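You operate a simulated robot arm through the tools that you are given. There is no shell and no other tool. Be economical: measure what you need, move in short steps, check, and stop when the job is done.

Carry out the task below with a simulated two-armed robot. There is one attempt and no reset: what you move stays moved.

Task
Grind salt into the dish and tip it into the soup.
Fine: hold the mill with one hand for one full turn; mill on the red mat, dish back, lid on the serving bowl.
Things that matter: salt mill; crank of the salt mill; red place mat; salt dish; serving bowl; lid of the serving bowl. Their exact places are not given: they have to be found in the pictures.

Only the result counts: the job must be done as asked and must still hold three seconds after the hand-in. Knocking over, shifting, dropping, spilling or breaking anything else fails it. Lids that push on must go on centred and level and be pressed home; caps that screw on are set level and turned clockwise until they are tight.

Robot
Two 7-joint arms with two-finger parallel grippers on one trunk, on a base that drives. Base frame: it is fixed to the floor where the robot stands at the start and does not move with it; the origin is under the middle of the robot, x ahead of it, y to its left, z up. Lengths are in m, angles in rad, forces in N, time in s.
The left shoulder is at the start at [0.06, 0.143, 0.965], the right one opposite. With the tool pointing down near the work surface each hand reaches from about 0.32 to 0.74 m from the robot's upright axis, wherever it stands, measured 20 degrees to its own side. Places, roughly: crank of the salt mill [0.5, 0, 0.9]; red place mat [0.5, -0.3, 0.7]. Payload 1.57 kg a hand.
Tool frame (each hand has its own): the origin (TCP) lies between the finger pads and is the grasp point; the fingertips stand 0.03 m ahead of it; z points along the fingers, y is the line along which they close. The gripper opens to 0.11 m. The fingers are 0.024 m wide and 0.012 m thick; the gripper's body (0.048 by 0.112 m) begins 0.078 m behind the TCP.
Orientation is that of the tool frame in the base frame, as [roll, pitch, yaw] about the fixed x, y, z axes, in that order (R = Rz(yaw) Ry(pitch) Rx(roll)). With the fingers straight down and closing along the base's y, the tool's x points along the base's -x, its y along +y and its z along -z.

Tools
- The arms move only by the tool drive_tool. It takes "left_targets", "right_targets" or both (then of equal length, played together; a hand with none holds still); each is a list that holds one entry, the list of rows, each a list of 7 numbers: the turn, a rotation vector about the tool's x, y, z in rad, then the shift along the tool's x, y, z in m, then the gripper command, from -1 (fully open) to 1 (shut), values between in proportion. In form: [[[ax, ay, az, x, y, z, grip], ...]]. A call has 1 to 12 rows; each row shifts and turns the commanded pose from where the row before left it, along the tool's axes as they then stand. Each row takes 0.2 s and may step no farther than 0.05 m and 0.15 rad from the row before; otherwise, or with a gripper value out of range, the whole call is refused. A pose out of reach is approached as far as the arm can. The call stops where the force on the tool passes 40 N (or 10 N more than at its start, if that is more) or the arm is blocked; 0.2 s more then pass. Each finger travels about 0.045 m/s and halts on what it meets, pressing with about 23 N; the grip force reading is that of the motor and also rises with nothing between the fingers. The clock runs only during rows and for 0.2 s after the last one: add rows that do not move to give the fingers time. It gives the time, the measured TCP pose, the force on the tool (base axes), the opening and the grip force at its end, in the units of the frame above (readings bear some noise).
- Cameras (640 x 400 px; columns grow to the right, rows downward): "scene" is now at [0.0465, -0.018, 1.5732]; the picture's right is [-0.22, -0.98, 0.00], its down [-0.74, 0.17, -0.65] and it looks along [0.63, -0.14, -0.76] (base axes); focal length 252 px, centre (320, 200). "left" rides on the left gripper at [0.07, -0.016, -0.141] in its tool frame; the picture's right is [0.23, 0.97, 0.00], its down [-0.86, 0.20, -0.48] and it looks along [-0.47, 0.11, 0.88] (tool axes); focal length 222 px, centre (320, 200). "right" rides on the right gripper at [0.07, 0.016, -0.141] in its tool frame; the picture's right is [-0.23, 0.97, 0.00], its down [-0.86, -0.20, -0.48] and it looks along [-0.47, -0.11, 0.88] (tool axes); focal length 222 px, centre (320, 200).
- capture(camera): a new picture of that camera. The clock stands still meanwhile.
- slide_trunk(by): slides the trunk up (or, below 0, down) by that many m; the arms and the scene camera ride with it, the base frame stays. It gives what a move gives, with no picture.
- roll_base(legs): drives the robot by 1 to 6 legs, each [ahead, left, turn to the left] in m, m and rad, along the robot's own axes; the way and the turn of a leg run together, so that a leg with both is an arc; at most 1.5 m and 3.142 rad a leg. The arms and the cameras ride along, it lands a little off, and it stops where it bumps. It gives what a move gives.
- pan_tilt(pan, tilt): turns the head with the scene camera to pan (to the left, within 1.501 rad either way) and tilt (down, from -0.506 to 1.204), counted from straight ahead of the robot. It gives what a move gives.
- probe_pixels(camera, pixels): for up to 12 pixels [column, row] of the newest picture of that camera ("zoom" is the newest enlarged one), the place [x, y, z] in the base frame of the surface seen there, good to about 0.002 m. The clock stands still meanwhile.
- close_up(camera, box): a new picture of the part [left, top, right, bottom] of that camera's present view, enlarged. The clock stands still meanwhile.
- close_job(): hands the job in; it is judged then, once.

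Go step by step. Measure first, check grasps and placings, and put right what went wrong. The budget is 80 turns and 70 pictures, counting those below and the enlarged ones. Unless the task says otherwise, let go and move clear before handing in, and close with one line.

The tools are called after "Request:" as name(argument=value, ...) on one line, values as JSON. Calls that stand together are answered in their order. drive_tool: Moves the arms, as the interface text tells. Its arguments: {"type":"object","properties":{"left_targets":{"type":"array","items":{"type":"array","items":{"type":"array","items":{"type":"number"}}}},"right_targets":{"type":"array","items":{"type":"array","items":{"type":"array","items":{"type":"number"}}}}},"required":[]} The other tools are called the same way: slide_trunk (by) slides the trunk up or down; roll_base (legs) drives the base; pan_tilt (pan, tilt) turns the head that bears the scene camera; capture (camera) takes a picture; probe_pixels (camera, pixels) gives the place of the surface under pixels of a picture; close_up (camera, box) takes an enlarged picture of a part of a camera's view; close_job () hands the job in.

At the start:

```text
time_s: 0.0
left_eef_pos: [0.4302, 0.1673, 1.1422]
left_orientation: [3.141, 0.002, -3.141]
left_force: [0.4, 0.0, 0.8]
left_opening: 0.1099
left_gripper_force: 0.1
right_eef_pos: [0.5069, -0.1598, 1.1412]
right_orientation: [3.141, 0.002, 3.14]
right_force: [-0.3, 0.3, 0.3]
right_opening: 0.1098
right_gripper_force: 0.0
trunk travel left (down, up): [-0.564, 0.026]
robot x, y, heading: [0.0011, 0.0028, -0.001]
head pan, tilt: [-0.223, 0.862]
```

scene: 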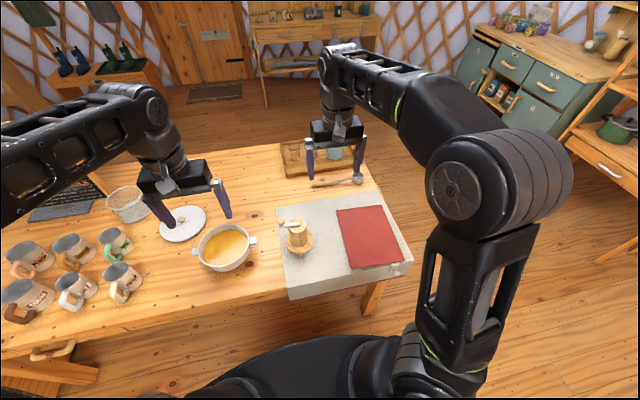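
right: 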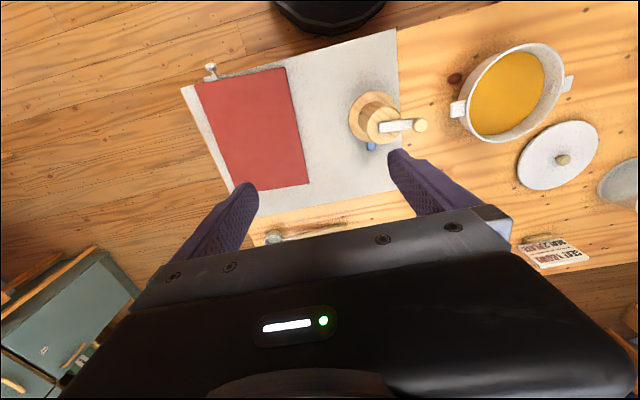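
left: 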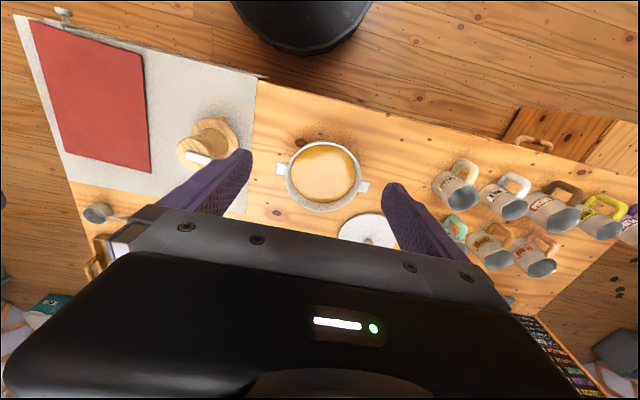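

The mill shows at about scene (297,238), the soup bowl at (225,247), the lid at (183,224) and the mat at (369,236). I'll zoom in to find the salt dish.

Request:
close_up(camera="scene", box=[250, 170, 410, 290])

Request:
close_up(camera="right", box=[320, 30, 640, 230])

Request:
close_up(camera="scene", box=[90, 170, 290, 295])

```text
3.33 times, centred on (330, 230) of scene
```

zoom: 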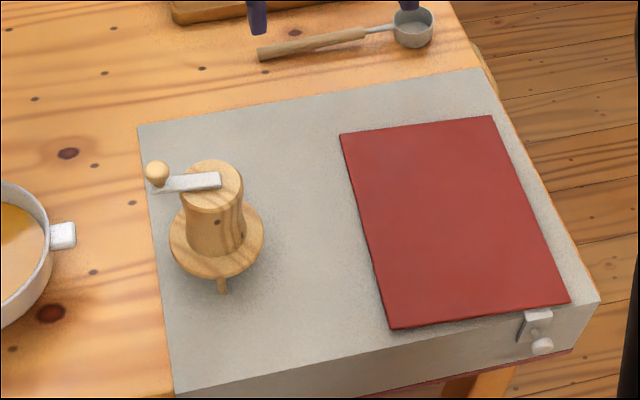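

```text
2.00 times, centred on (480, 130) of right
```

zoom: 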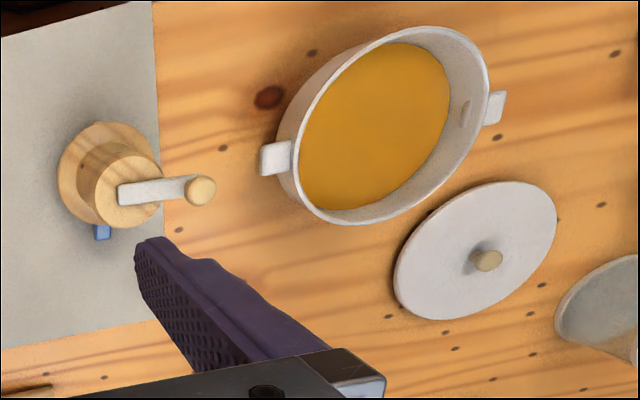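

```text
3.20 times, centred on (190, 232) of scene
```

zoom: 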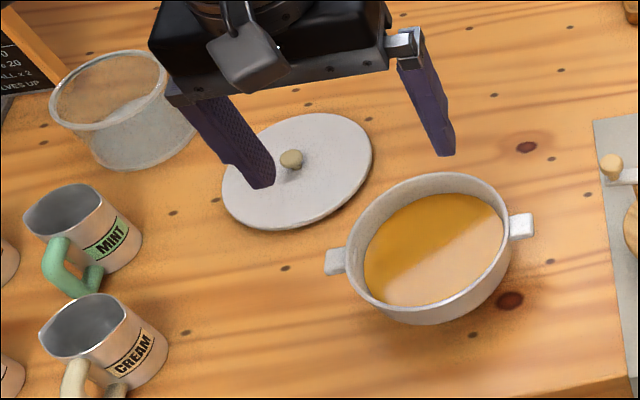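

The mill appears to stand on legs, with something blue behind it. I'll measure the main objects and get a closer look at it.

Request:
close_up(camera="right", box=[330, 80, 440, 160])

Request:
close_up(camera="scene", box=[265, 120, 385, 200])

Request:
probe_pixels(camera="scene", pixels=[[289, 222], [303, 222], [297, 247], [305, 257], [225, 245], [181, 219], [356, 181], [340, 213], [386, 205], [404, 262], [360, 268], [300, 280]])

Request:
probe_pixels(camera="right", pixels=[[370, 147], [375, 122], [420, 126], [374, 102], [508, 90], [562, 160], [350, 112], [397, 98], [458, 108], [568, 83], [520, 45], [495, 138]])

```text
5.00 times, centred on (385, 120) of right
```

zoom: 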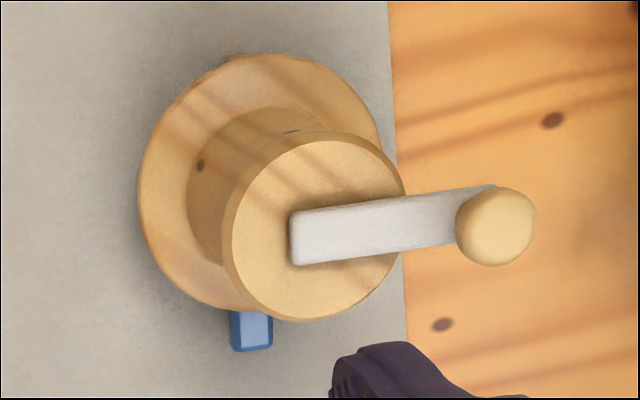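

```text
5.00 times, centred on (325, 160) of scene
```

zoom: 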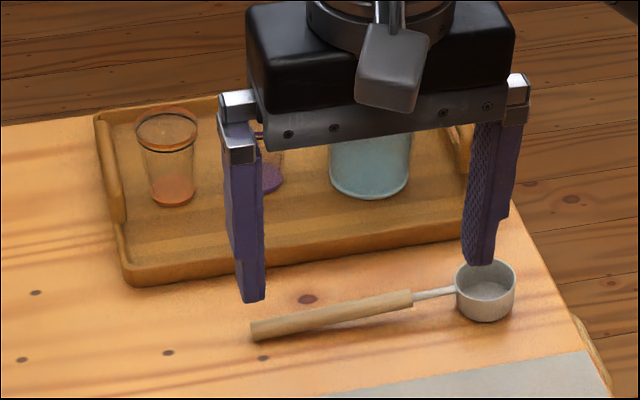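

```text
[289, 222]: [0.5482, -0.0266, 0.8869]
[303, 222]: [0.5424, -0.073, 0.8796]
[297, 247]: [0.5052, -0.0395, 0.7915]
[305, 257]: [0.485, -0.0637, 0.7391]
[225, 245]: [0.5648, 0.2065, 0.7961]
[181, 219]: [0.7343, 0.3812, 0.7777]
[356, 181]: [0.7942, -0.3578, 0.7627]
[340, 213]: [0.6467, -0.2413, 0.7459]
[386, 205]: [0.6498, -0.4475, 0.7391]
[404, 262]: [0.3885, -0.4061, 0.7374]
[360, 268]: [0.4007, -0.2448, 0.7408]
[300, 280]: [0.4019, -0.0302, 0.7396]
```

```text
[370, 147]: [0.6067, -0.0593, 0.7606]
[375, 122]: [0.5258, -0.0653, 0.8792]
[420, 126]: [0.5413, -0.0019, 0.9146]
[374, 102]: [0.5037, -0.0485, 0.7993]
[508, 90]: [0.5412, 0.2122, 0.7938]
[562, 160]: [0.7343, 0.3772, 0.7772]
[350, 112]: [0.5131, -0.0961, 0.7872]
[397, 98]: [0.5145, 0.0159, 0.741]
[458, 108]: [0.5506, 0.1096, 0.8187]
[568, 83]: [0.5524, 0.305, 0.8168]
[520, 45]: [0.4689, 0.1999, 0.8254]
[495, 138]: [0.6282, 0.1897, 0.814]
```

The dish seems to sit under the mill, with its blue handle sticking out the far side at (0.607,-0.059,0.76). I'll turn the right hand horizontal, pointing forward-left, both to get a low view and to prepare the hold.

Request:
drive_tool(right_targets=[[[0, 0, -0.131, 0.01, 0, 0, -1], [0, 0, -0.131, 0.01, 0, 0, -1], [0, 0, -0.131, 0.01, 0, 0, -1], [0, 0, -0.131, 0.01, 0, 0, -1], [0, 0, -0.131, 0.01, 0, 0, -1], [0, 0, -0.13, 0.01, 0, 0, -1]]])

Request:
drive_tool(right_targets=[[[0, -0.1428, 0, 0, 0, 0, -1], [0, -0.1428, 0, 0, 0, 0, -1], [0, -0.1428, 0, 0, 0, 0, -1], [0, -0.1428, 0, 0, 0, 0, -1], [0, -0.1428, 0, 0, 0, 0, -1], [0, -0.1428, 0, 0, 0, 0, -1], [0, -0.1428, 0, 0, 0, 0, -1], [0, -0.1428, 0, 0, 0, 0, -1], [0, -0.1428, 0, 0, 0, 0, -1], [0, -0.1428, 0, 0, 0, 0, -1], [0, -0.1428, 0, 0, 0, 0, -1]]])

```text
time_s: 1.4
left_eef_pos: [0.4302, 0.1672, 1.1421]
left_orientation: [3.141, 0.001, -3.141]
left_force: [0.2, 0.0, -0.1]
left_opening: 0.1103
left_gripper_force: 0.2
right_eef_pos: [0.4534, -0.179, 1.1423]
right_orientation: [-3.14, 0.002, -2.355]
right_force: [-0.2, -0.4, 0.7]
right_opening: 0.1096
right_gripper_force: 0.1
trunk travel left (down, up): [-0.564, 0.026]
robot x, y, heading: [0.0007, 0.0055, 0.0]
head pan, tilt: [-0.223, 0.862]
```

```text
time_s: 3.8
left_eef_pos: [0.4305, 0.1672, 1.1414]
left_orientation: [3.14, -0.001, -3.141]
left_force: [0.6, 0.0, 0.6]
left_opening: 0.1098
left_gripper_force: 0.0
right_eef_pos: [0.4522, -0.1779, 1.1411]
right_orientation: [-0.727, 1.568, 0.057]
right_force: [-0.3, -0.6, -0.3]
right_opening: 0.1101
right_gripper_force: 0.1
trunk travel left (down, up): [-0.564, 0.026]
robot x, y, heading: [0.0039, 0.0032, -0.002]
head pan, tilt: [-0.223, 0.862]
```

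The right hand is now horizontal. I'll lower it to about z 0.87, behind and to the right of the mill, and look.

Request:
drive_tool(right_targets=[[[0, 0, 0, 0.04, 0, -0.01, -1], [0, 0, 0, 0.045, 0, -0.01, -1], [0, 0, 0, 0.045, 0, -0.01, -1], [0, 0, 0, 0.045, 0, -0.01, -1], [0, 0, 0, 0.045, 0, -0.01, -1], [0, 0, 0, 0.045, 0, -0.01, -1]]])

Request:
capture(camera="right")

Request:
capture(camera="scene")

```text
time_s: 5.2
left_eef_pos: [0.4301, 0.1674, 1.1405]
left_orientation: [3.142, -0.001, 3.141]
left_force: [-0.3, 0.1, 0.1]
left_opening: 0.11
left_gripper_force: 0.1
right_eef_pos: [0.4106, -0.2202, 0.8748]
right_orientation: [-0.776, 1.57, 0.01]
right_force: [-1.0, 0.0, -0.3]
right_opening: 0.1099
right_gripper_force: 0.0
trunk travel left (down, up): [-0.564, 0.026]
robot x, y, heading: [0.0015, -0.0005, -0.0]
head pan, tilt: [-0.223, 0.862]
```

```text
61 pictures are left
```

right: 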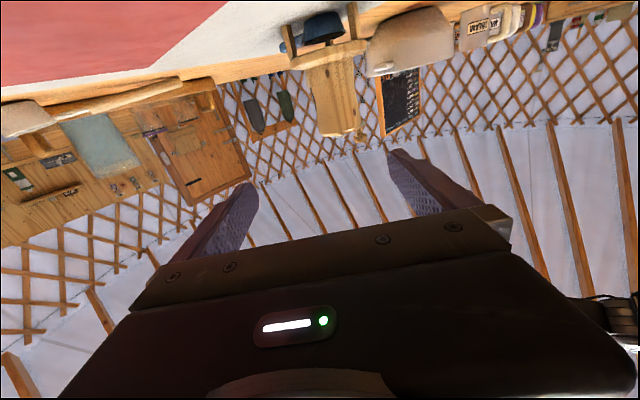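

```text
60 pictures are left
```

scene: 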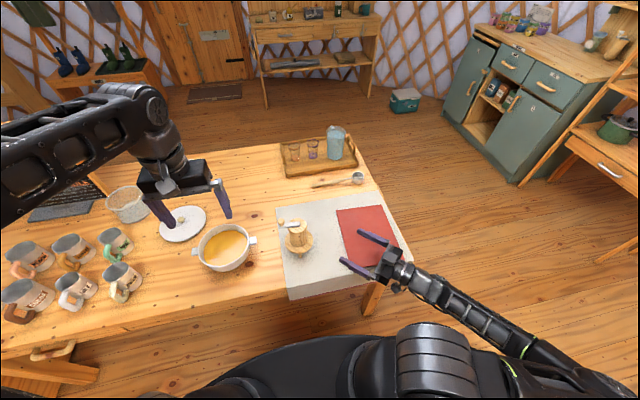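

The low view shows the mill upside down at (325,70) with the blue dish underneath it at about (322,28). I'll zoom in there.

Request:
close_up(camera="right", box=[245, 0, 405, 150])

Request:
probe_pixels(camera="right", pixels=[[322, 30], [322, 38], [290, 40], [352, 20], [330, 52], [307, 90], [357, 90], [333, 130], [376, 67], [330, 90]])

Request:
close_up(camera="scene", box=[265, 205, 335, 265])

Request:
probe_pixels(camera="scene", pixels=[[281, 222], [290, 224], [297, 224], [305, 224], [298, 219], [298, 229], [289, 247], [313, 243], [299, 236], [290, 235], [306, 235]])

```text
2.67 times, centred on (325, 75) of right
```

zoom: 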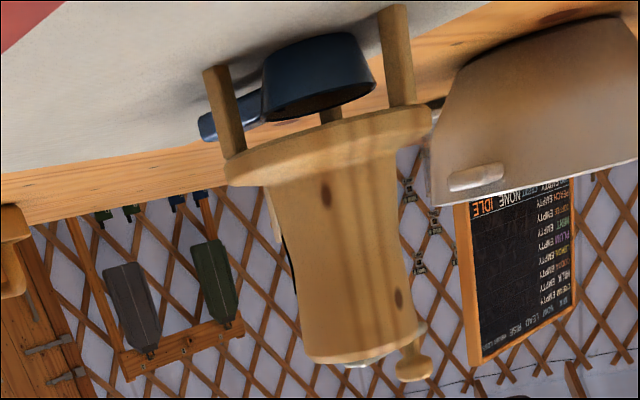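

```text
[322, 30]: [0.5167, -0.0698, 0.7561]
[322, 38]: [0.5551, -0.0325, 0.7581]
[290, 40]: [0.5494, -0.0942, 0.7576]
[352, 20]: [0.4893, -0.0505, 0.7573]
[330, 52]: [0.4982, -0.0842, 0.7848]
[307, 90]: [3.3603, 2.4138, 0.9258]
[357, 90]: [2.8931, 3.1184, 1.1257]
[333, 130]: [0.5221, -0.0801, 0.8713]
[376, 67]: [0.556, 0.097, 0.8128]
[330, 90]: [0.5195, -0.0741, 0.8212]
```

```text
6.67 times, centred on (300, 235) of scene
```

zoom: 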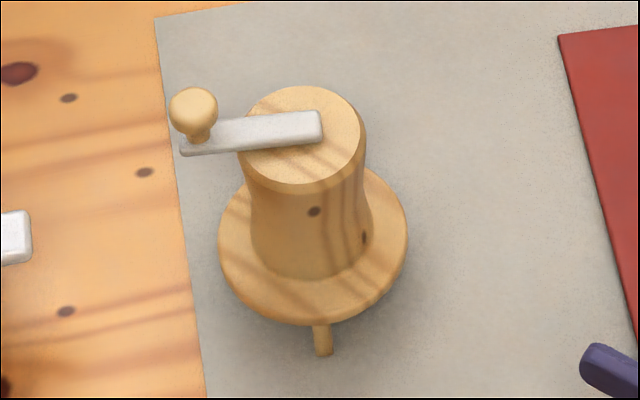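

```text
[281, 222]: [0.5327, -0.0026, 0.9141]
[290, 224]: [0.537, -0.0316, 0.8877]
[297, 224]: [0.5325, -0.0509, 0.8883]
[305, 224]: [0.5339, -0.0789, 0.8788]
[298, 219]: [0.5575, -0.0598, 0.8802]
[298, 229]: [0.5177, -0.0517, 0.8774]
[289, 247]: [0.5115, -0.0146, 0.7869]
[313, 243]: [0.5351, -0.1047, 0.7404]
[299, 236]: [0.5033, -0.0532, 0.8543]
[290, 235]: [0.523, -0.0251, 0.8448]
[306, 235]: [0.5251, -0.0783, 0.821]
```

The dish stands between the mill's three legs. The fit puts the mill's axis at about (0.531,-0.0515), with a body radius near 0.028. The knob is at about (0.535,-0.002,0.91). I'll bring the right hand in level at z 0.845, stopping short first.

Request:
drive_tool(right_targets=[[[0, 0, 0, 0.03, 0.0336, 0, -1], [0, 0, 0, 0, 0, 0.035, -1], [0, 0, 0, 0, 0, 0.035, -1], [0, 0, 0, 0, 0, 0.035, -1], [0, 0, 0, 0, 0, 0, -1]]])

Request:
close_up(camera="scene", box=[250, 190, 410, 290])

Request:
capture(camera="right")

```text
time_s: 6.4
left_eef_pos: [0.43, 0.1675, 1.1422]
left_orientation: [-3.14, 0.0, -3.141]
left_force: [0.9, 0.2, -0.1]
left_opening: 0.1099
left_gripper_force: 0.1
right_eef_pos: [0.4596, -0.1438, 0.8573]
right_orientation: [2.727, 1.566, -2.763]
right_force: [0.2, 0.3, 0.0]
right_opening: 0.1099
right_gripper_force: 0.0
right hand out of reach, approached as far as the arm can: row 4
trunk travel left (down, up): [-0.564, 0.026]
robot x, y, heading: [0.0023, -0.0011, 0.0]
head pan, tilt: [-0.223, 0.862]
```

```text
4.00 times, centred on (330, 240) of scene
```

zoom: 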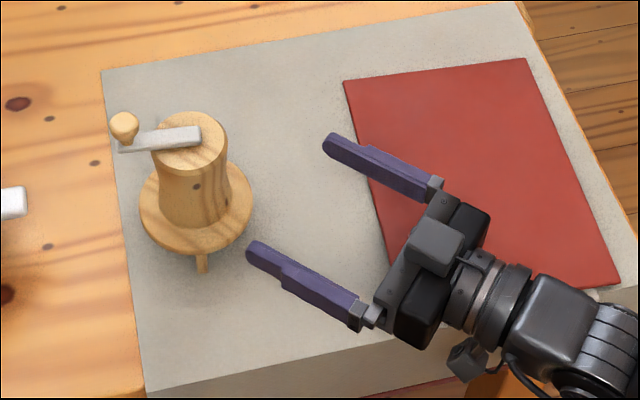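

```text
56 pictures are left
```

right: 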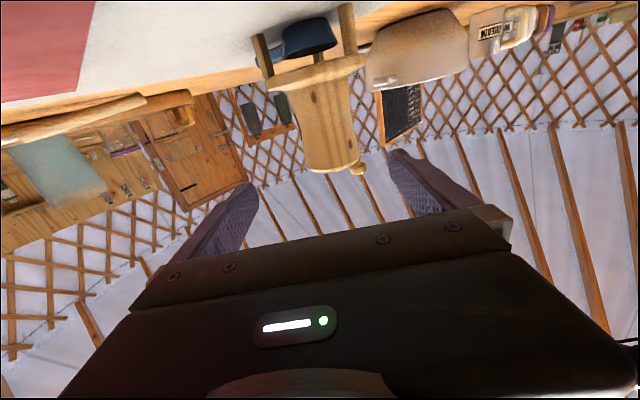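

The right arm ran out of room at row 4, probably because it is folded too close to the body. I'll back the hand off, drive the base back 0.10 m, and turn the approach more to the left.

Request:
drive_tool(right_targets=[[[0, 0, 0, 0, 0, -0.03, -1], [0, 0, 0, 0, 0, -0.03, -1]]])

Request:
roll_base(legs=[[-0.1, 0, 0]])

Request:
drive_tool(right_targets=[[[-0.1, 0, 0, 0, 0, 0, -1], [-0.1, 0, 0, 0, 0, 0, -1], [-0.1, 0, 0, 0, 0, 0, -1], [0, 0, 0, 0, 0, 0, -1]]])

```text
time_s: 7.0
left_eef_pos: [0.4295, 0.1685, 1.1417]
left_orientation: [3.141, -0.001, 3.141]
left_force: [-0.7, 0.0, 0.5]
left_opening: 0.1099
left_gripper_force: 0.0
right_eef_pos: [0.4154, -0.1874, 0.8593]
right_orientation: [-1.264, 1.569, -0.476]
right_force: [-0.5, -0.2, -0.6]
right_opening: 0.1098
right_gripper_force: 0.0
trunk travel left (down, up): [-0.564, 0.026]
robot x, y, heading: [0.0027, -0.0014, -0.001]
head pan, tilt: [-0.223, 0.862]
```

```text
time_s: 8.2
left_eef_pos: [0.3286, 0.1663, 1.1434]
left_orientation: [3.141, 0.001, -3.14]
left_force: [-0.3, 1.1, 0.9]
left_opening: 0.1101
left_gripper_force: 0.1
right_eef_pos: [0.3156, -0.187, 0.8583]
right_orientation: [-0.934, 1.569, -0.149]
right_force: [-0.5, -0.3, 0.1]
right_opening: 0.1099
right_gripper_force: 0.2
trunk travel left (down, up): [-0.564, 0.026]
robot x, y, heading: [-0.1014, -0.0005, 0.004]
head pan, tilt: [-0.223, 0.862]
```

```text
time_s: 9.2
left_eef_pos: [0.3294, 0.1676, 1.1416]
left_orientation: [-3.14, 0.0, -3.141]
left_force: [0.2, 0.0, -0.3]
left_opening: 0.1098
left_gripper_force: 0.0
right_eef_pos: [0.3166, -0.1889, 0.8579]
right_orientation: [-1.504, 1.569, -0.421]
right_force: [-0.4, 0.2, -0.1]
right_opening: 0.1102
right_gripper_force: 0.0
trunk travel left (down, up): [-0.564, 0.026]
robot x, y, heading: [-0.1008, -0.002, -0.0]
head pan, tilt: [-0.223, 0.862]
```

The approach direction is now 62° left of ahead. I'll move to a standoff 0.12 m from the mill axis.

Request:
drive_tool(right_targets=[[[0, 0, 0, 0.004, -0.042, 0.02, -1], [0, 0, 0, 0.004, -0.042, 0.026, -1], [0, 0, 0, 0.005, -0.041, 0.028, -1], [0, 0, 0, 0, 0, 0.028, -1], [0, 0, 0, 0, 0, 0, -1]]])

Request:
close_up(camera="scene", box=[230, 130, 430, 255])

```text
time_s: 10.3
left_eef_pos: [0.3287, 0.1669, 1.1412]
left_orientation: [-3.141, 0.0, 3.14]
left_force: [-0.2, -0.1, -0.3]
left_opening: 0.11
left_gripper_force: 0.1
right_eef_pos: [0.4735, -0.1561, 0.8461]
right_orientation: [-1.578, 1.569, -0.497]
right_force: [1.3, 0.2, -0.1]
right_opening: 0.1103
right_gripper_force: 0.1
trunk travel left (down, up): [-0.564, 0.026]
robot x, y, heading: [-0.102, 0.0001, 0.002]
head pan, tilt: [-0.223, 0.862]
```

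```text
3.20 times, centred on (330, 192) of scene
```

zoom: 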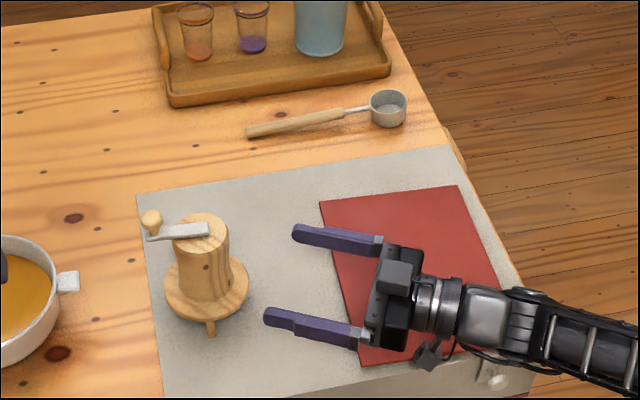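

That lines up well. I'll advance straight in 0.12 m.

Request:
drive_tool(right_targets=[[[0, 0, 0, 0, 0, 0.04, -1], [0, 0, 0, 0, 0, 0.04, -1], [0, 0, 0, 0, 0, 0.04, -1], [0, 0, 0, 0, 0, 0, -1]]])

Request:
close_up(camera="scene", box=[250, 165, 346, 225])

Request:
capture(camera="right")

```text
time_s: 11.3
left_eef_pos: [0.3301, 0.1679, 1.1416]
left_orientation: [-3.141, 0.0, 3.139]
left_force: [-0.8, -0.2, 0.2]
left_opening: 0.1099
left_gripper_force: 0.0
right_eef_pos: [0.5219, -0.0525, 0.8498]
right_orientation: [-2.394, 1.569, -1.311]
right_force: [0.0, -0.6, -0.1]
right_opening: 0.11
right_gripper_force: 0.2
right hand out of reach, approached as far as the arm can: row 3
trunk travel left (down, up): [-0.564, 0.026]
robot x, y, heading: [-0.1016, -0.001, 0.004]
head pan, tilt: [-0.223, 0.862]
```

```text
6.67 times, centred on (298, 195) of scene
```

zoom: 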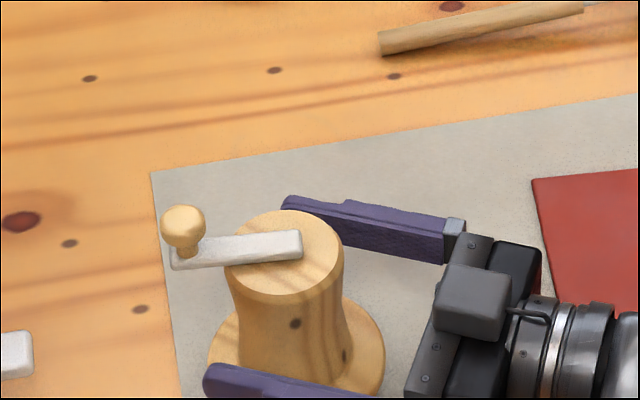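

```text
53 pictures are left
```

right: 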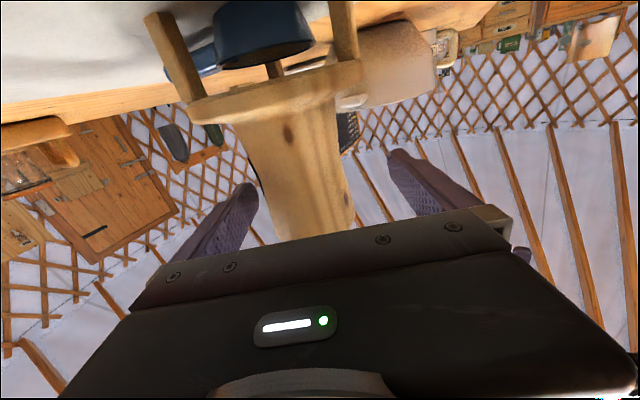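

The hand stopped about 8 mm short in x at (0.522,-0.0525). I'll nudge the base forward 9 mm to centre it.

Request:
roll_base(legs=[[0.009, 0, 0]])

Request:
drive_tool(right_targets=[[[0, 0, 0, 0, 0, 0, -1]]])

Request:
close_up(camera="scene", box=[250, 170, 346, 230])

Request:
probe_pixels(camera="zoom", pixels=[[183, 222], [185, 208], [235, 245], [300, 240], [285, 212], [290, 290], [240, 260], [343, 250]])

```text
time_s: 12.1
left_eef_pos: [0.3402, 0.1668, 1.1411]
left_orientation: [3.14, 0.001, -3.141]
left_force: [0.4, -0.8, 0.5]
left_opening: 0.1102
left_gripper_force: 0.0
right_eef_pos: [0.5333, -0.0531, 0.8498]
right_orientation: [-2.873, 1.57, -1.79]
right_force: [0.5, 0.8, -0.2]
right_opening: 0.1102
right_gripper_force: 0.1
trunk travel left (down, up): [-0.564, 0.026]
robot x, y, heading: [-0.0925, -0.0029, 0.001]
head pan, tilt: [-0.223, 0.862]
```

```text
time_s: 12.5
left_eef_pos: [0.3392, 0.1671, 1.1401]
left_orientation: [-3.141, 0.0, -3.142]
left_force: [0.3, 0.5, 0.3]
left_opening: 0.1098
left_gripper_force: 0.1
right_eef_pos: [0.5317, -0.053, 0.8503]
right_orientation: [-2.713, 1.571, -1.627]
right_force: [0.5, 0.0, 0.6]
right_opening: 0.1099
right_gripper_force: 0.1
trunk travel left (down, up): [-0.564, 0.026]
robot x, y, heading: [-0.0914, -0.0027, -0.001]
head pan, tilt: [-0.223, 0.862]
```

```text
6.67 times, centred on (298, 200) of scene
```

zoom: 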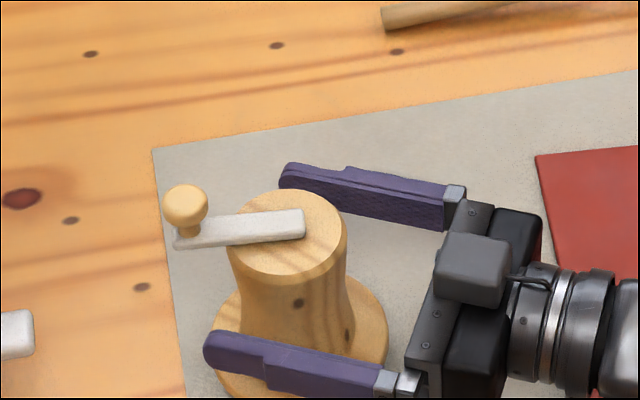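

```text
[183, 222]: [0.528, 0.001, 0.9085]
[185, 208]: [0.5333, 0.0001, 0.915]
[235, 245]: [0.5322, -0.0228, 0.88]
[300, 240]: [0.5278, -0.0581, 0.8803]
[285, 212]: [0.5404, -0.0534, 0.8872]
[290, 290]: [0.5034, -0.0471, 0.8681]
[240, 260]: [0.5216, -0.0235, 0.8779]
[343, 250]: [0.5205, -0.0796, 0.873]
```

The hand is centred at (0.532,-0.053) with nothing touching. I'll close the right gripper on the mill body.

Request:
drive_tool(right_targets=[[[0, 0, 0, 0, 0, 0, 0], [0, 0, 0, 0, 0, 0, 0.5], [0, 0, 0, 0, 0, 0, 1], [0, 0, 0, 0, 0, 0, 1], [0, 0, 0, 0, 0, 0, 1], [0, 0, 0, 0, 0, 0, 1], [0, 0, 0, 0, 0, 0, 1]]])

Request:
close_up(camera="scene", box=[250, 170, 346, 230])

Request:
probe_pixels(camera="zoom", pixels=[[183, 222], [185, 208], [185, 195], [165, 206], [205, 206], [181, 232], [250, 210], [285, 205], [220, 235]])

Request:
capture(camera="right")

```text
time_s: 14.1
left_eef_pos: [0.3389, 0.1682, 1.1417]
left_orientation: [-3.14, 0.0, -3.141]
left_force: [-0.9, 0.1, -0.2]
left_opening: 0.1103
left_gripper_force: 0.0
right_eef_pos: [0.5309, -0.0521, 0.851]
right_orientation: [-1.993, 1.567, -0.911]
right_force: [1.3, -0.8, 0.8]
right_opening: 0.0604
right_gripper_force: 23.0
trunk travel left (down, up): [-0.564, 0.026]
robot x, y, heading: [-0.0904, -0.0026, 0.001]
head pan, tilt: [-0.223, 0.862]
```

```text
6.67 times, centred on (298, 200) of scene
```

zoom: 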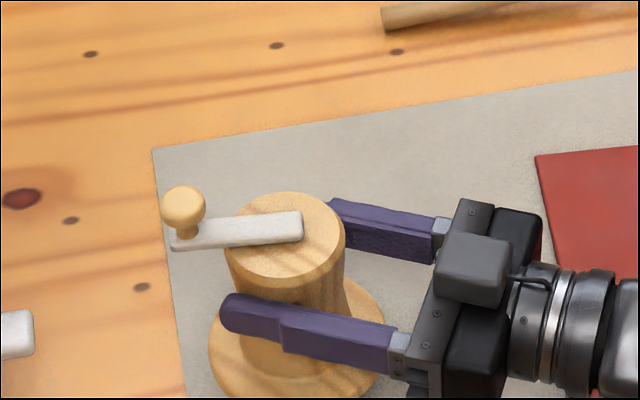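

```text
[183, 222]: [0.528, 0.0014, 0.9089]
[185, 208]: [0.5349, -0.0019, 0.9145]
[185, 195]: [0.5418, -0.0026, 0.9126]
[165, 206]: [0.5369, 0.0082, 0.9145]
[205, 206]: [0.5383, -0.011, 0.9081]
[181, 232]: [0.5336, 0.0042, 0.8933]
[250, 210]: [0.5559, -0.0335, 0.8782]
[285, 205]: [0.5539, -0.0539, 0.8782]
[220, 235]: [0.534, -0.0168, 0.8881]
```

```text
50 pictures are left
```

right: 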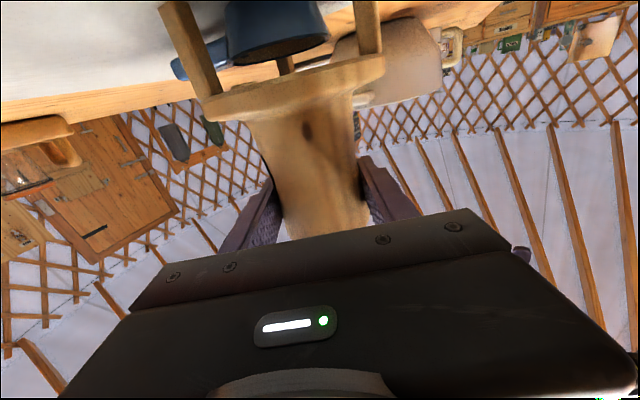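

The mill is held (opening 0.060, 23 N). The knob centre is at about (0.536,-0.0005,0.908). I'll bring the left hand above it.

Request:
drive_tool(left_targets=[[[0, 0, 0, -0.04, -0.034, 0, -1], [0, 0, 0, -0.04, -0.034, 0, -1], [0, 0, 0, -0.039, -0.034, 0.015, -0.6], [0, 0, 0, -0.039, -0.034, 0.035, -0.3], [0, 0, 0, -0.039, -0.0327, 0.035, 0], [0, 0, 0, 0, 0, 0.04, 0.2], [0, 0, 0, 0, 0, 0.04, 0.2], [0, 0, 0, 0, 0, 0, 0.2]]])

Request:
capture(camera="left")

Request:
close_up(camera="scene", box=[240, 140, 368, 220])

```text
refused: row 1 steps farther than a row can; nothing moved
```

```text
49 pictures are left
```

left: 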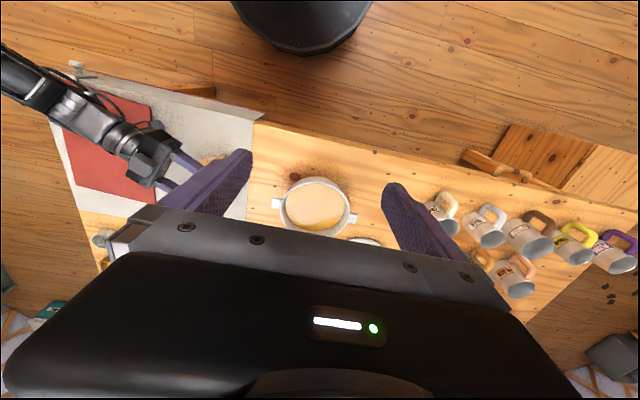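

```text
5.00 times, centred on (304, 180) of scene
```

zoom: 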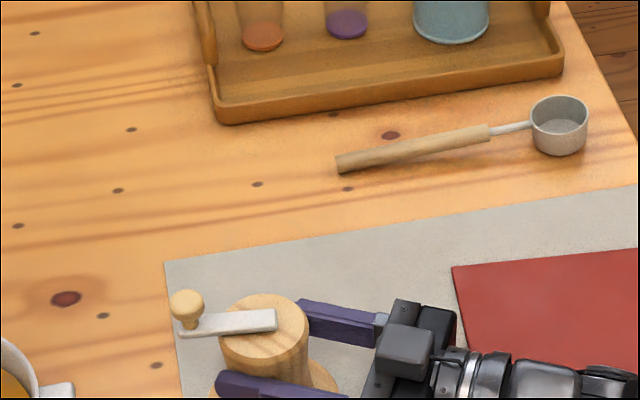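

The row exceeded the step limit, so nothing moved. I'll split it into smaller rows.

Request:
drive_tool(left_targets=[[[0, 0, 0, -0.033, -0.028, 0, -1], [0, 0, 0, -0.033, -0.028, 0, -1], [0, 0, 0, -0.033, -0.028, 0, -0.6], [0, 0, 0, -0.033, -0.028, 0.02, -0.3], [0, 0, 0, -0.033, -0.028, 0.02, 0], [0, 0, 0, -0.032, -0.0287, 0.02, 0.2], [0, 0, 0, 0, 0, 0.04, 0.4], [0, 0, 0, 0, 0, 0.04, 0.4], [0, 0, 0, 0, 0, 0.035, 0.4], [0, 0, 0, 0, 0, 0, 0.4]]])

Request:
capture(camera="left")

Request:
close_up(camera="scene", box=[240, 140, 368, 220])

```text
time_s: 16.3
left_eef_pos: [0.46, 0.064, 0.9981]
left_orientation: [-3.141, -0.002, 3.141]
left_force: [-0.9, -0.2, 0.6]
left_opening: 0.0331
left_gripper_force: 0.0
left hand out of reach, approached as far as the arm can: row 3, 5, 6
right_eef_pos: [0.5319, -0.052, 0.8496]
right_orientation: [-2.319, 1.57, -1.235]
right_force: [-0.6, -0.5, -0.1]
right_opening: 0.0604
right_gripper_force: 22.8
trunk travel left (down, up): [-0.564, 0.026]
robot x, y, heading: [-0.0938, 0.0018, -0.002]
head pan, tilt: [-0.223, 0.862]
```

```text
47 pictures are left
```

left: 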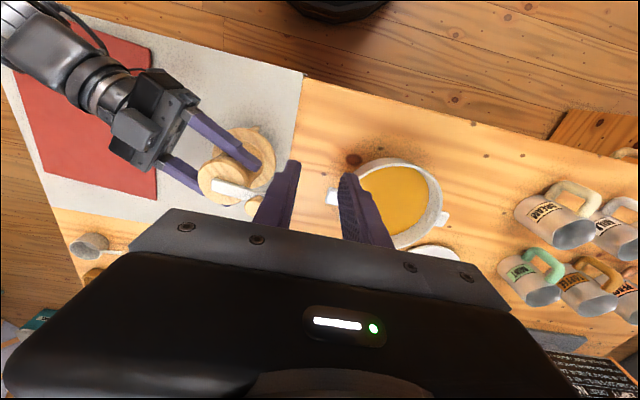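

```text
5.00 times, centred on (304, 180) of scene
```

zoom: 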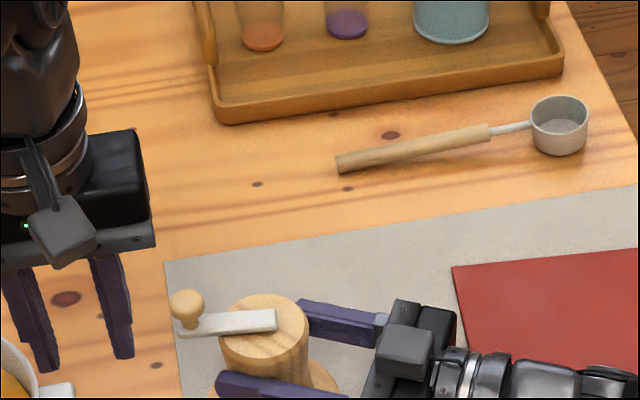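

At that height the target was out of reach. The hand is now lower, at z 0.998, so I'll try the remaining sideways move from here.

Request:
drive_tool(left_targets=[[[0, 0, 0, -0.019, -0.016, 0, 0.4], [0, 0, 0, -0.019, -0.016, 0, 0.4], [0, 0, 0, -0.019, -0.016, 0, 0.4], [0, 0, 0, -0.019, -0.0165, 0, 0.4], [0, 0, 0, 0, 0, 0, 0.4]]])

```text
time_s: 17.5
left_eef_pos: [0.5371, 0.0009, 0.9982]
left_orientation: [3.14, 0.0, 3.141]
left_force: [-0.1, 0.0, -0.3]
left_opening: 0.033
left_gripper_force: 0.1
right_eef_pos: [0.5305, -0.0531, 0.85]
right_orientation: [-2.36, 1.57, -1.276]
right_force: [0.2, 0.0, -0.2]
right_opening: 0.0606
right_gripper_force: 22.9
trunk travel left (down, up): [-0.564, 0.026]
robot x, y, heading: [-0.0897, 0.0035, 0.002]
head pan, tilt: [-0.223, 0.862]
```

The hand is above the knob. I'll dry-run the circle at this height to check reach.

Request:
drive_tool(left_targets=[[[0, 0, 0, -0.0225, -0.026, 0, 0.4], [0, 0, 0, -0.0225, -0.026, 0, 0.4], [0, 0, 0, 0.0255, -0.0255, 0, 0.4], [0, 0, 0, 0.0255, -0.0255, 0, 0.4], [0, 0, 0, 0.0255, 0.0255, 0, 0.4], [0, 0, 0, 0.0255, 0.0255, 0, 0.4], [0, 0, 0, -0.0285, 0.026, 0, 0.4], [0, 0, 0, -0.0285, 0.026, 0, 0.4], [0, 0, 0, 0, 0, 0, 0.4]]])

Request:
capture(camera="left")

Request:
close_up(camera="scene", box=[240, 140, 368, 220])

```text
time_s: 19.5
left_eef_pos: [0.4976, 0.043, 0.9991]
left_orientation: [3.141, 0.0, 3.14]
left_force: [0.2, 0.0, 0.0]
left_opening: 0.0332
left_gripper_force: 0.1
left hand out of reach, approached as far as the arm can: row 1, 2
right_eef_pos: [0.5319, -0.0529, 0.8495]
right_orientation: [-2.343, 1.571, -1.261]
right_force: [0.6, -0.8, 0.9]
right_opening: 0.0602
right_gripper_force: 23.2
trunk travel left (down, up): [-0.564, 0.026]
robot x, y, heading: [-0.0934, -0.001, 0.003]
head pan, tilt: [-0.223, 0.862]
```

```text
45 pictures are left
```

left: 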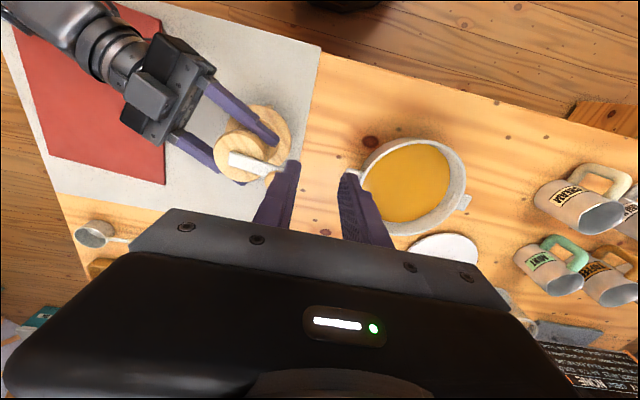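

```text
5.00 times, centred on (304, 180) of scene
```

zoom: 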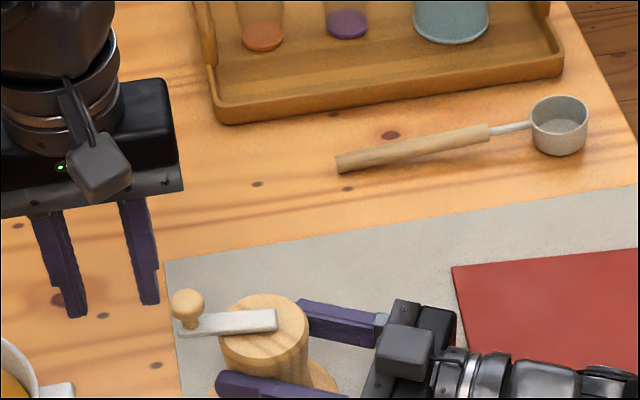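

Positions farther out are beyond the left arm's reach with vertical fingers. I'll tilt the left hand forward 0.6 rad, which brings the wrist closer, and then go above the knob.

Request:
drive_tool(left_targets=[[[0, -0.15, 0, 0, 0, 0, 0.4], [0, -0.15, 0, 0, 0, 0, 0.4], [0, -0.15, 0, 0, 0, 0, 0.4], [0, -0.15, 0, 0, 0, 0, 0.4], [0, 0, 0, 0, 0, 0, 0.4]]])

Request:
drive_tool(left_targets=[[[0, 0, 0, -0.0082, -0.0217, 0.014, 0.4], [0, 0, 0, -0.0082, -0.0217, 0.014, 0.4], [0, 0, 0, 0, 0, 0, 0.4]]])

```text
time_s: 20.7
left_eef_pos: [0.4977, 0.0451, 0.9983]
left_orientation: [3.14, 0.6, 3.141]
left_force: [-0.1, -0.7, 0.4]
left_opening: 0.033
left_gripper_force: 0.1
right_eef_pos: [0.531, -0.0524, 0.8505]
right_orientation: [-2.371, 1.569, -1.286]
right_force: [-0.5, -0.3, -0.4]
right_opening: 0.0602
right_gripper_force: 22.7
trunk travel left (down, up): [-0.564, 0.026]
robot x, y, heading: [-0.089, -0.0007, -0.0]
head pan, tilt: [-0.223, 0.862]
```

```text
time_s: 21.5
left_eef_pos: [0.5272, 0.0013, 0.9863]
left_orientation: [3.141, 0.6, -3.141]
left_force: [0.0, -0.2, 0.0]
left_opening: 0.0329
left_gripper_force: 0.2
right_eef_pos: [0.5308, -0.0522, 0.8507]
right_orientation: [-2.326, 1.569, -1.243]
right_force: [0.0, 0.9, 0.4]
right_opening: 0.0604
right_gripper_force: 23.1
trunk travel left (down, up): [-0.564, 0.026]
robot x, y, heading: [-0.0902, -0.0007, -0.001]
head pan, tilt: [-0.223, 0.862]
```

Good. I'll dry-run the circle with the tilted hand.

Request:
drive_tool(left_targets=[[[0, 0, 0, -0.0186, -0.026, 0.0127, 0.4], [0, 0, 0, -0.0186, -0.026, 0.0127, 0.4], [0, 0, 0, 0.021, -0.0255, -0.0144, 0.4], [0, 0, 0, 0.021, -0.0255, -0.0144, 0.4], [0, 0, 0, 0.021, 0.0255, -0.0144, 0.4], [0, 0, 0, 0.021, 0.0255, -0.0144, 0.4], [0, 0, 0, -0.0235, 0.026, 0.0161, 0.4], [0, 0, 0, -0.0235, 0.026, 0.0161, 0.4], [0, 0, 0, 0, 0, 0, 0.4]]])

Request:
close_up(camera="scene", box=[240, 140, 368, 220])

```text
time_s: 23.5
left_eef_pos: [0.5276, -0.0003, 0.9855]
left_orientation: [3.141, 0.599, 3.14]
left_force: [0.0, 0.6, 0.2]
left_opening: 0.0332
left_gripper_force: 0.0
right_eef_pos: [0.5315, -0.0531, 0.85]
right_orientation: [0.805, 1.57, 1.889]
right_force: [-1.6, -1.0, -1.1]
right_opening: 0.0601
right_gripper_force: 23.1
trunk travel left (down, up): [-0.564, 0.026]
robot x, y, heading: [-0.0887, -0.0008, -0.0]
head pan, tilt: [-0.223, 0.862]
```

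```text
5.00 times, centred on (304, 180) of scene
```

zoom: 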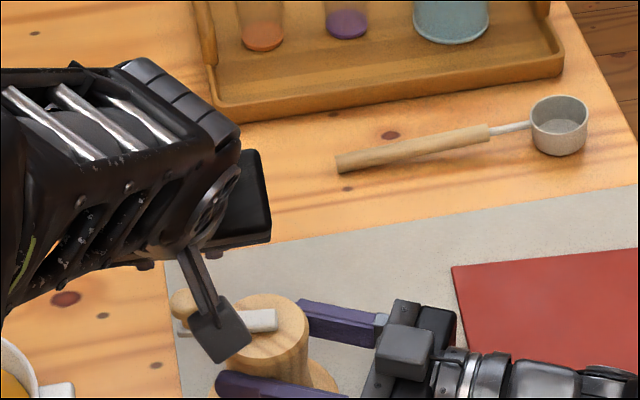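

Reach is fine. I'll lower onto the knob and check with the left camera before closing.

Request:
drive_tool(left_targets=[[[0, 0, 0, 0.0121, 0, 0.0176, 0.4], [0, 0, 0, 0.0121, 0, 0.0176, 0.4], [0, 0, 0, 0.0121, 0, 0.0176, 0.4], [0, 0, 0, 0, 0, 0, 0.4]]])

Request:
close_up(camera="left", box=[220, 100, 420, 225])

Request:
close_up(camera="scene", box=[250, 170, 330, 220])

```text
time_s: 24.5
left_eef_pos: [0.5286, 0.0006, 0.9203]
left_orientation: [-3.141, 0.6, 3.141]
left_force: [-0.3, 0.0, 1.1]
left_opening: 0.033
left_gripper_force: 0.1
right_eef_pos: [0.5327, -0.0532, 0.8484]
right_orientation: [-2.307, 1.569, -1.223]
right_force: [-0.1, 0.4, 0.7]
right_opening: 0.0602
right_gripper_force: 23.3
trunk travel left (down, up): [-0.564, 0.026]
robot x, y, heading: [-0.0904, 0.0014, -0.0]
head pan, tilt: [-0.223, 0.862]
```

```text
3.20 times, centred on (320, 162) of left
```

zoom: 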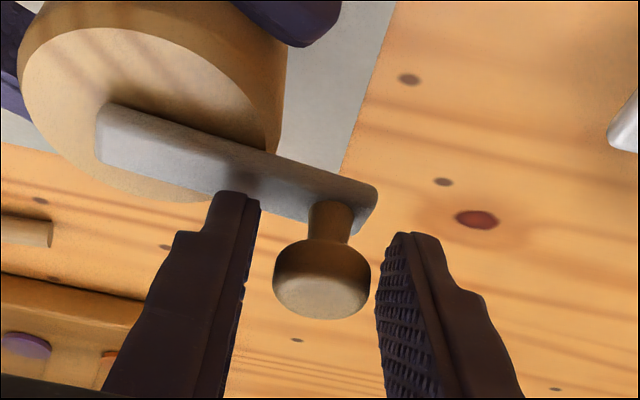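

```text
8.00 times, centred on (290, 195) of scene
```

zoom: 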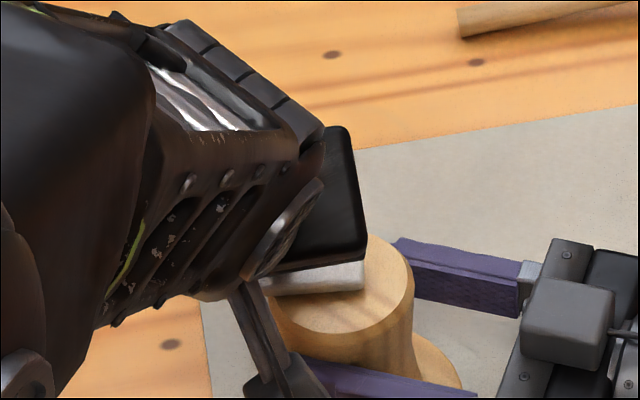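

The knob sits between the fingers, slightly nearer the +y one. I'll close on it.

Request:
drive_tool(left_targets=[[[0, 0, 0, 0, 0.002, 0, 0.5], [0, 0, 0, 0, 0, 0, 0.7], [0, 0, 0, 0, 0, 0, 1], [0, 0, 0, 0, 0, 0, 1]]])

Request:
close_up(camera="left", box=[220, 100, 420, 225])

```text
time_s: 25.5
left_eef_pos: [0.5275, 0.0031, 0.9209]
left_orientation: [3.142, 0.6, 3.14]
left_force: [0.8, -3.7, 0.0]
left_opening: 0.0223
left_gripper_force: 23.1
right_eef_pos: [0.5321, -0.0518, 0.8505]
right_orientation: [-1.623, 1.571, -0.538]
right_force: [-0.4, 4.4, 0.9]
right_opening: 0.0601
right_gripper_force: 23.0
trunk travel left (down, up): [-0.564, 0.026]
robot x, y, heading: [-0.0915, -0.002, -0.004]
head pan, tilt: [-0.223, 0.862]
```

```text
3.20 times, centred on (320, 162) of left
```

zoom: 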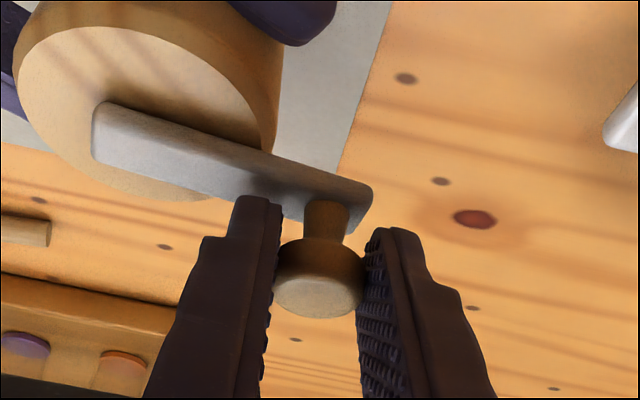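

Gripped (opening 0.022). I'll start turning clockwise, the first 45° of the 360.

Request:
drive_tool(left_targets=[[[0, 0, 0, -0.0109, -0.0046, 0.0075, 1], [0, 0, 0, -0.0099, -0.0064, 0.0068, 1], [0, 0, 0, -0.0082, -0.0092, 0.0056, 1], [0, 0, 0, 0, 0, 0, 1]]])

Request:
close_up(camera="left", box=[220, 100, 420, 225])

Request:
close_up(camera="scene", box=[250, 165, 346, 225])

```text
time_s: 26.5
left_eef_pos: [0.5636, -0.0163, 0.922]
left_orientation: [3.139, 0.599, 3.141]
left_force: [4.0, 10.7, 0.5]
left_opening: 0.022
left_gripper_force: 22.9
right_eef_pos: [0.5319, -0.0534, 0.8498]
right_orientation: [-1.721, 1.57, -0.639]
right_force: [-3.5, -9.7, 3.2]
right_opening: 0.0604
right_gripper_force: 22.9
trunk travel left (down, up): [-0.564, 0.026]
robot x, y, heading: [-0.089, -0.0, -0.004]
head pan, tilt: [-0.223, 0.862]
```

```text
3.20 times, centred on (320, 162) of left
```

zoom: 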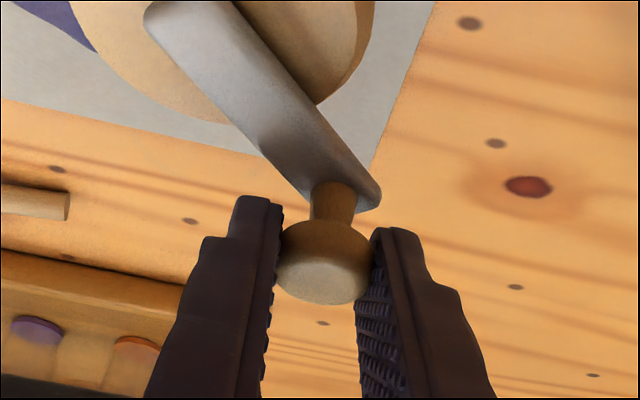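

```text
6.67 times, centred on (298, 195) of scene
```

zoom: 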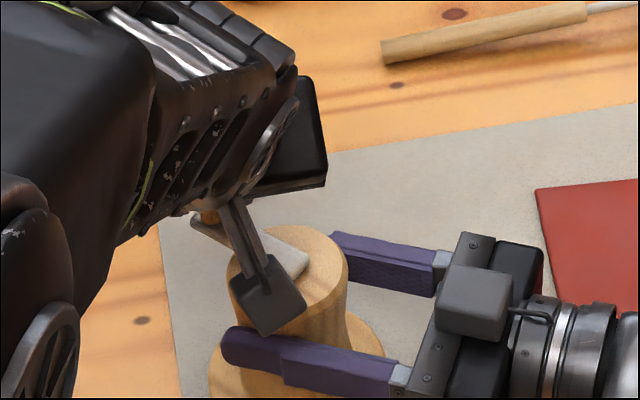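

The crank follows. There is about 10 N of outward pull, so the radius is slightly small; I'll widen it by about 1.5 mm and continue.

Request:
drive_tool(left_targets=[[[0, 0, 0, -0.0068, -0.0112, 0.0046, 1], [0, 0, 0, -0.0034, -0.0134, 0.0023, 1], [0, 0, 0, -0.0004, -0.014, 0.0003, 1], [0, 0, 0, 0.0026, -0.0136, -0.0018, 1], [0, 0, 0, 0.0054, -0.0124, -0.0037, 1], [0, 0, 0, 0, 0, 0, 1]]])

Request:
close_up(camera="left", box=[220, 100, 420, 225])

```text
time_s: 27.9
left_eef_pos: [0.5645, -0.0832, 0.9222]
left_orientation: [3.141, 0.597, 3.141]
left_force: [1.0, 2.6, -1.4]
left_opening: 0.0223
left_gripper_force: 23.3
right_eef_pos: [0.5313, -0.0526, 0.85]
right_orientation: [-1.456, 1.569, -0.373]
right_force: [-1.6, -2.4, 5.2]
right_opening: 0.06
right_gripper_force: 23.5
trunk travel left (down, up): [-0.564, 0.026]
robot x, y, heading: [-0.09, 0.0001, -0.001]
head pan, tilt: [-0.223, 0.862]
```

```text
3.20 times, centred on (320, 162) of left
```

zoom: 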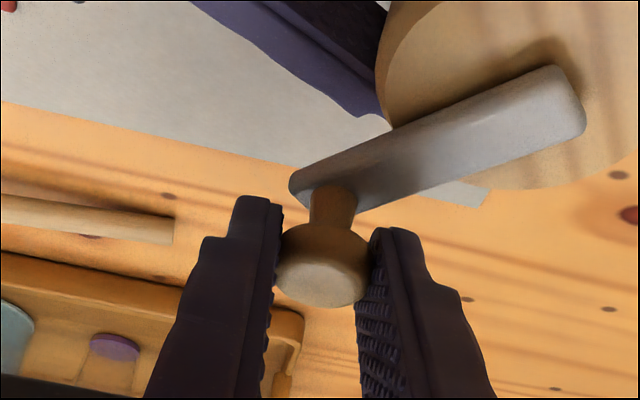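

It's tracking well with only about 2 N. I'll continue over the next 120°.

Request:
drive_tool(left_targets=[[[0, 0, 0, 0.0078, -0.0102, -0.0054, 1], [0, 0, 0, 0.0097, -0.0074, -0.0067, 1], [0, 0, 0, 0.0111, -0.0041, -0.0076, 1], [0, 0, 0, 0.0115, -0.0005, -0.0079, 1], [0, 0, 0, 0, 0, 0, 1]]])

Request:
drive_tool(left_targets=[[[0, 0, 0, 0.0112, 0.0032, -0.0077, 1], [0, 0, 0, 0.0102, 0.0066, -0.007, 1], [0, 0, 0, 0.0084, 0.0095, -0.0058, 1], [0, 0, 0, 0.0061, 0.0118, -0.0042, 1], [0, 0, 0, 0, 0, 0, 1]]])

Request:
close_up(camera="left", box=[220, 100, 420, 225])

```text
time_s: 29.1
left_eef_pos: [0.5153, -0.1033, 0.9212]
left_orientation: [3.139, 0.598, -3.142]
left_force: [3.8, 12.6, -3.8]
left_opening: 0.0223
left_gripper_force: 23.0
right_eef_pos: [0.532, -0.0527, 0.8505]
right_orientation: [-1.324, 1.567, -0.243]
right_force: [-5.6, -14.0, 10.9]
right_opening: 0.0598
right_gripper_force: 22.6
trunk travel left (down, up): [-0.564, 0.026]
robot x, y, heading: [-0.0896, 0.0043, 0.003]
head pan, tilt: [-0.223, 0.862]
```

```text
time_s: 30.3
left_eef_pos: [0.4738, -0.0763, 0.9242]
left_orientation: [-3.136, 0.602, 3.14]
left_force: [-10.8, -13.1, 8.2]
left_opening: 0.0224
left_gripper_force: 23.0
right_eef_pos: [0.5319, -0.0515, 0.85]
right_orientation: [3.039, 1.567, -2.159]
right_force: [13.6, 15.8, -1.6]
right_opening: 0.0598
right_gripper_force: 23.3
trunk travel left (down, up): [-0.564, 0.026]
robot x, y, heading: [-0.0936, -0.001, -0.002]
head pan, tilt: [-0.223, 0.862]
```

```text
3.20 times, centred on (320, 162) of left
```

zoom: 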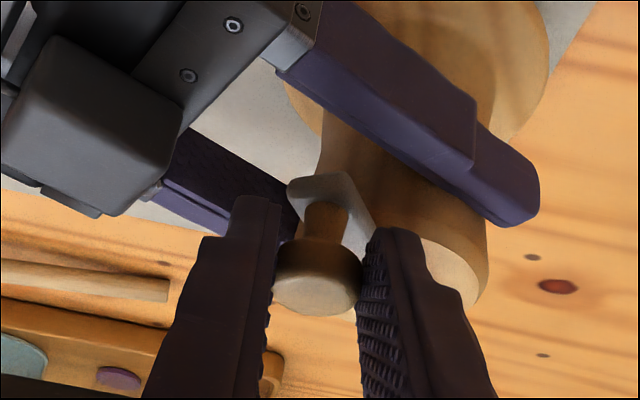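

The crank is at about 205° with a 15 N outward pull. I'll add 1.5 mm outward there and go on.

Request:
drive_tool(left_targets=[[[0, 0, 0, 0.0045, 0.013, -0.0031, 1], [0, 0, 0, 0.0004, 0.014, -0.0003, 1], [0, 0, 0, -0.0026, 0.0136, 0.0018, 1], [0, 0, 0, 0, 0, 0, 1]]])

```text
time_s: 31.3
left_eef_pos: [0.4704, -0.032, 0.9217]
left_orientation: [-3.141, 0.6, 3.14]
left_force: [-2.7, -6.3, 0.2]
left_opening: 0.0226
left_gripper_force: 22.6
right_eef_pos: [0.531, -0.0539, 0.85]
right_orientation: [-2.675, 1.569, -1.592]
right_force: [2.6, 5.4, -0.9]
right_opening: 0.0596
right_gripper_force: 23.1
trunk travel left (down, up): [-0.564, 0.026]
robot x, y, heading: [-0.0931, -0.0011, 0.003]
head pan, tilt: [-0.223, 0.862]
```

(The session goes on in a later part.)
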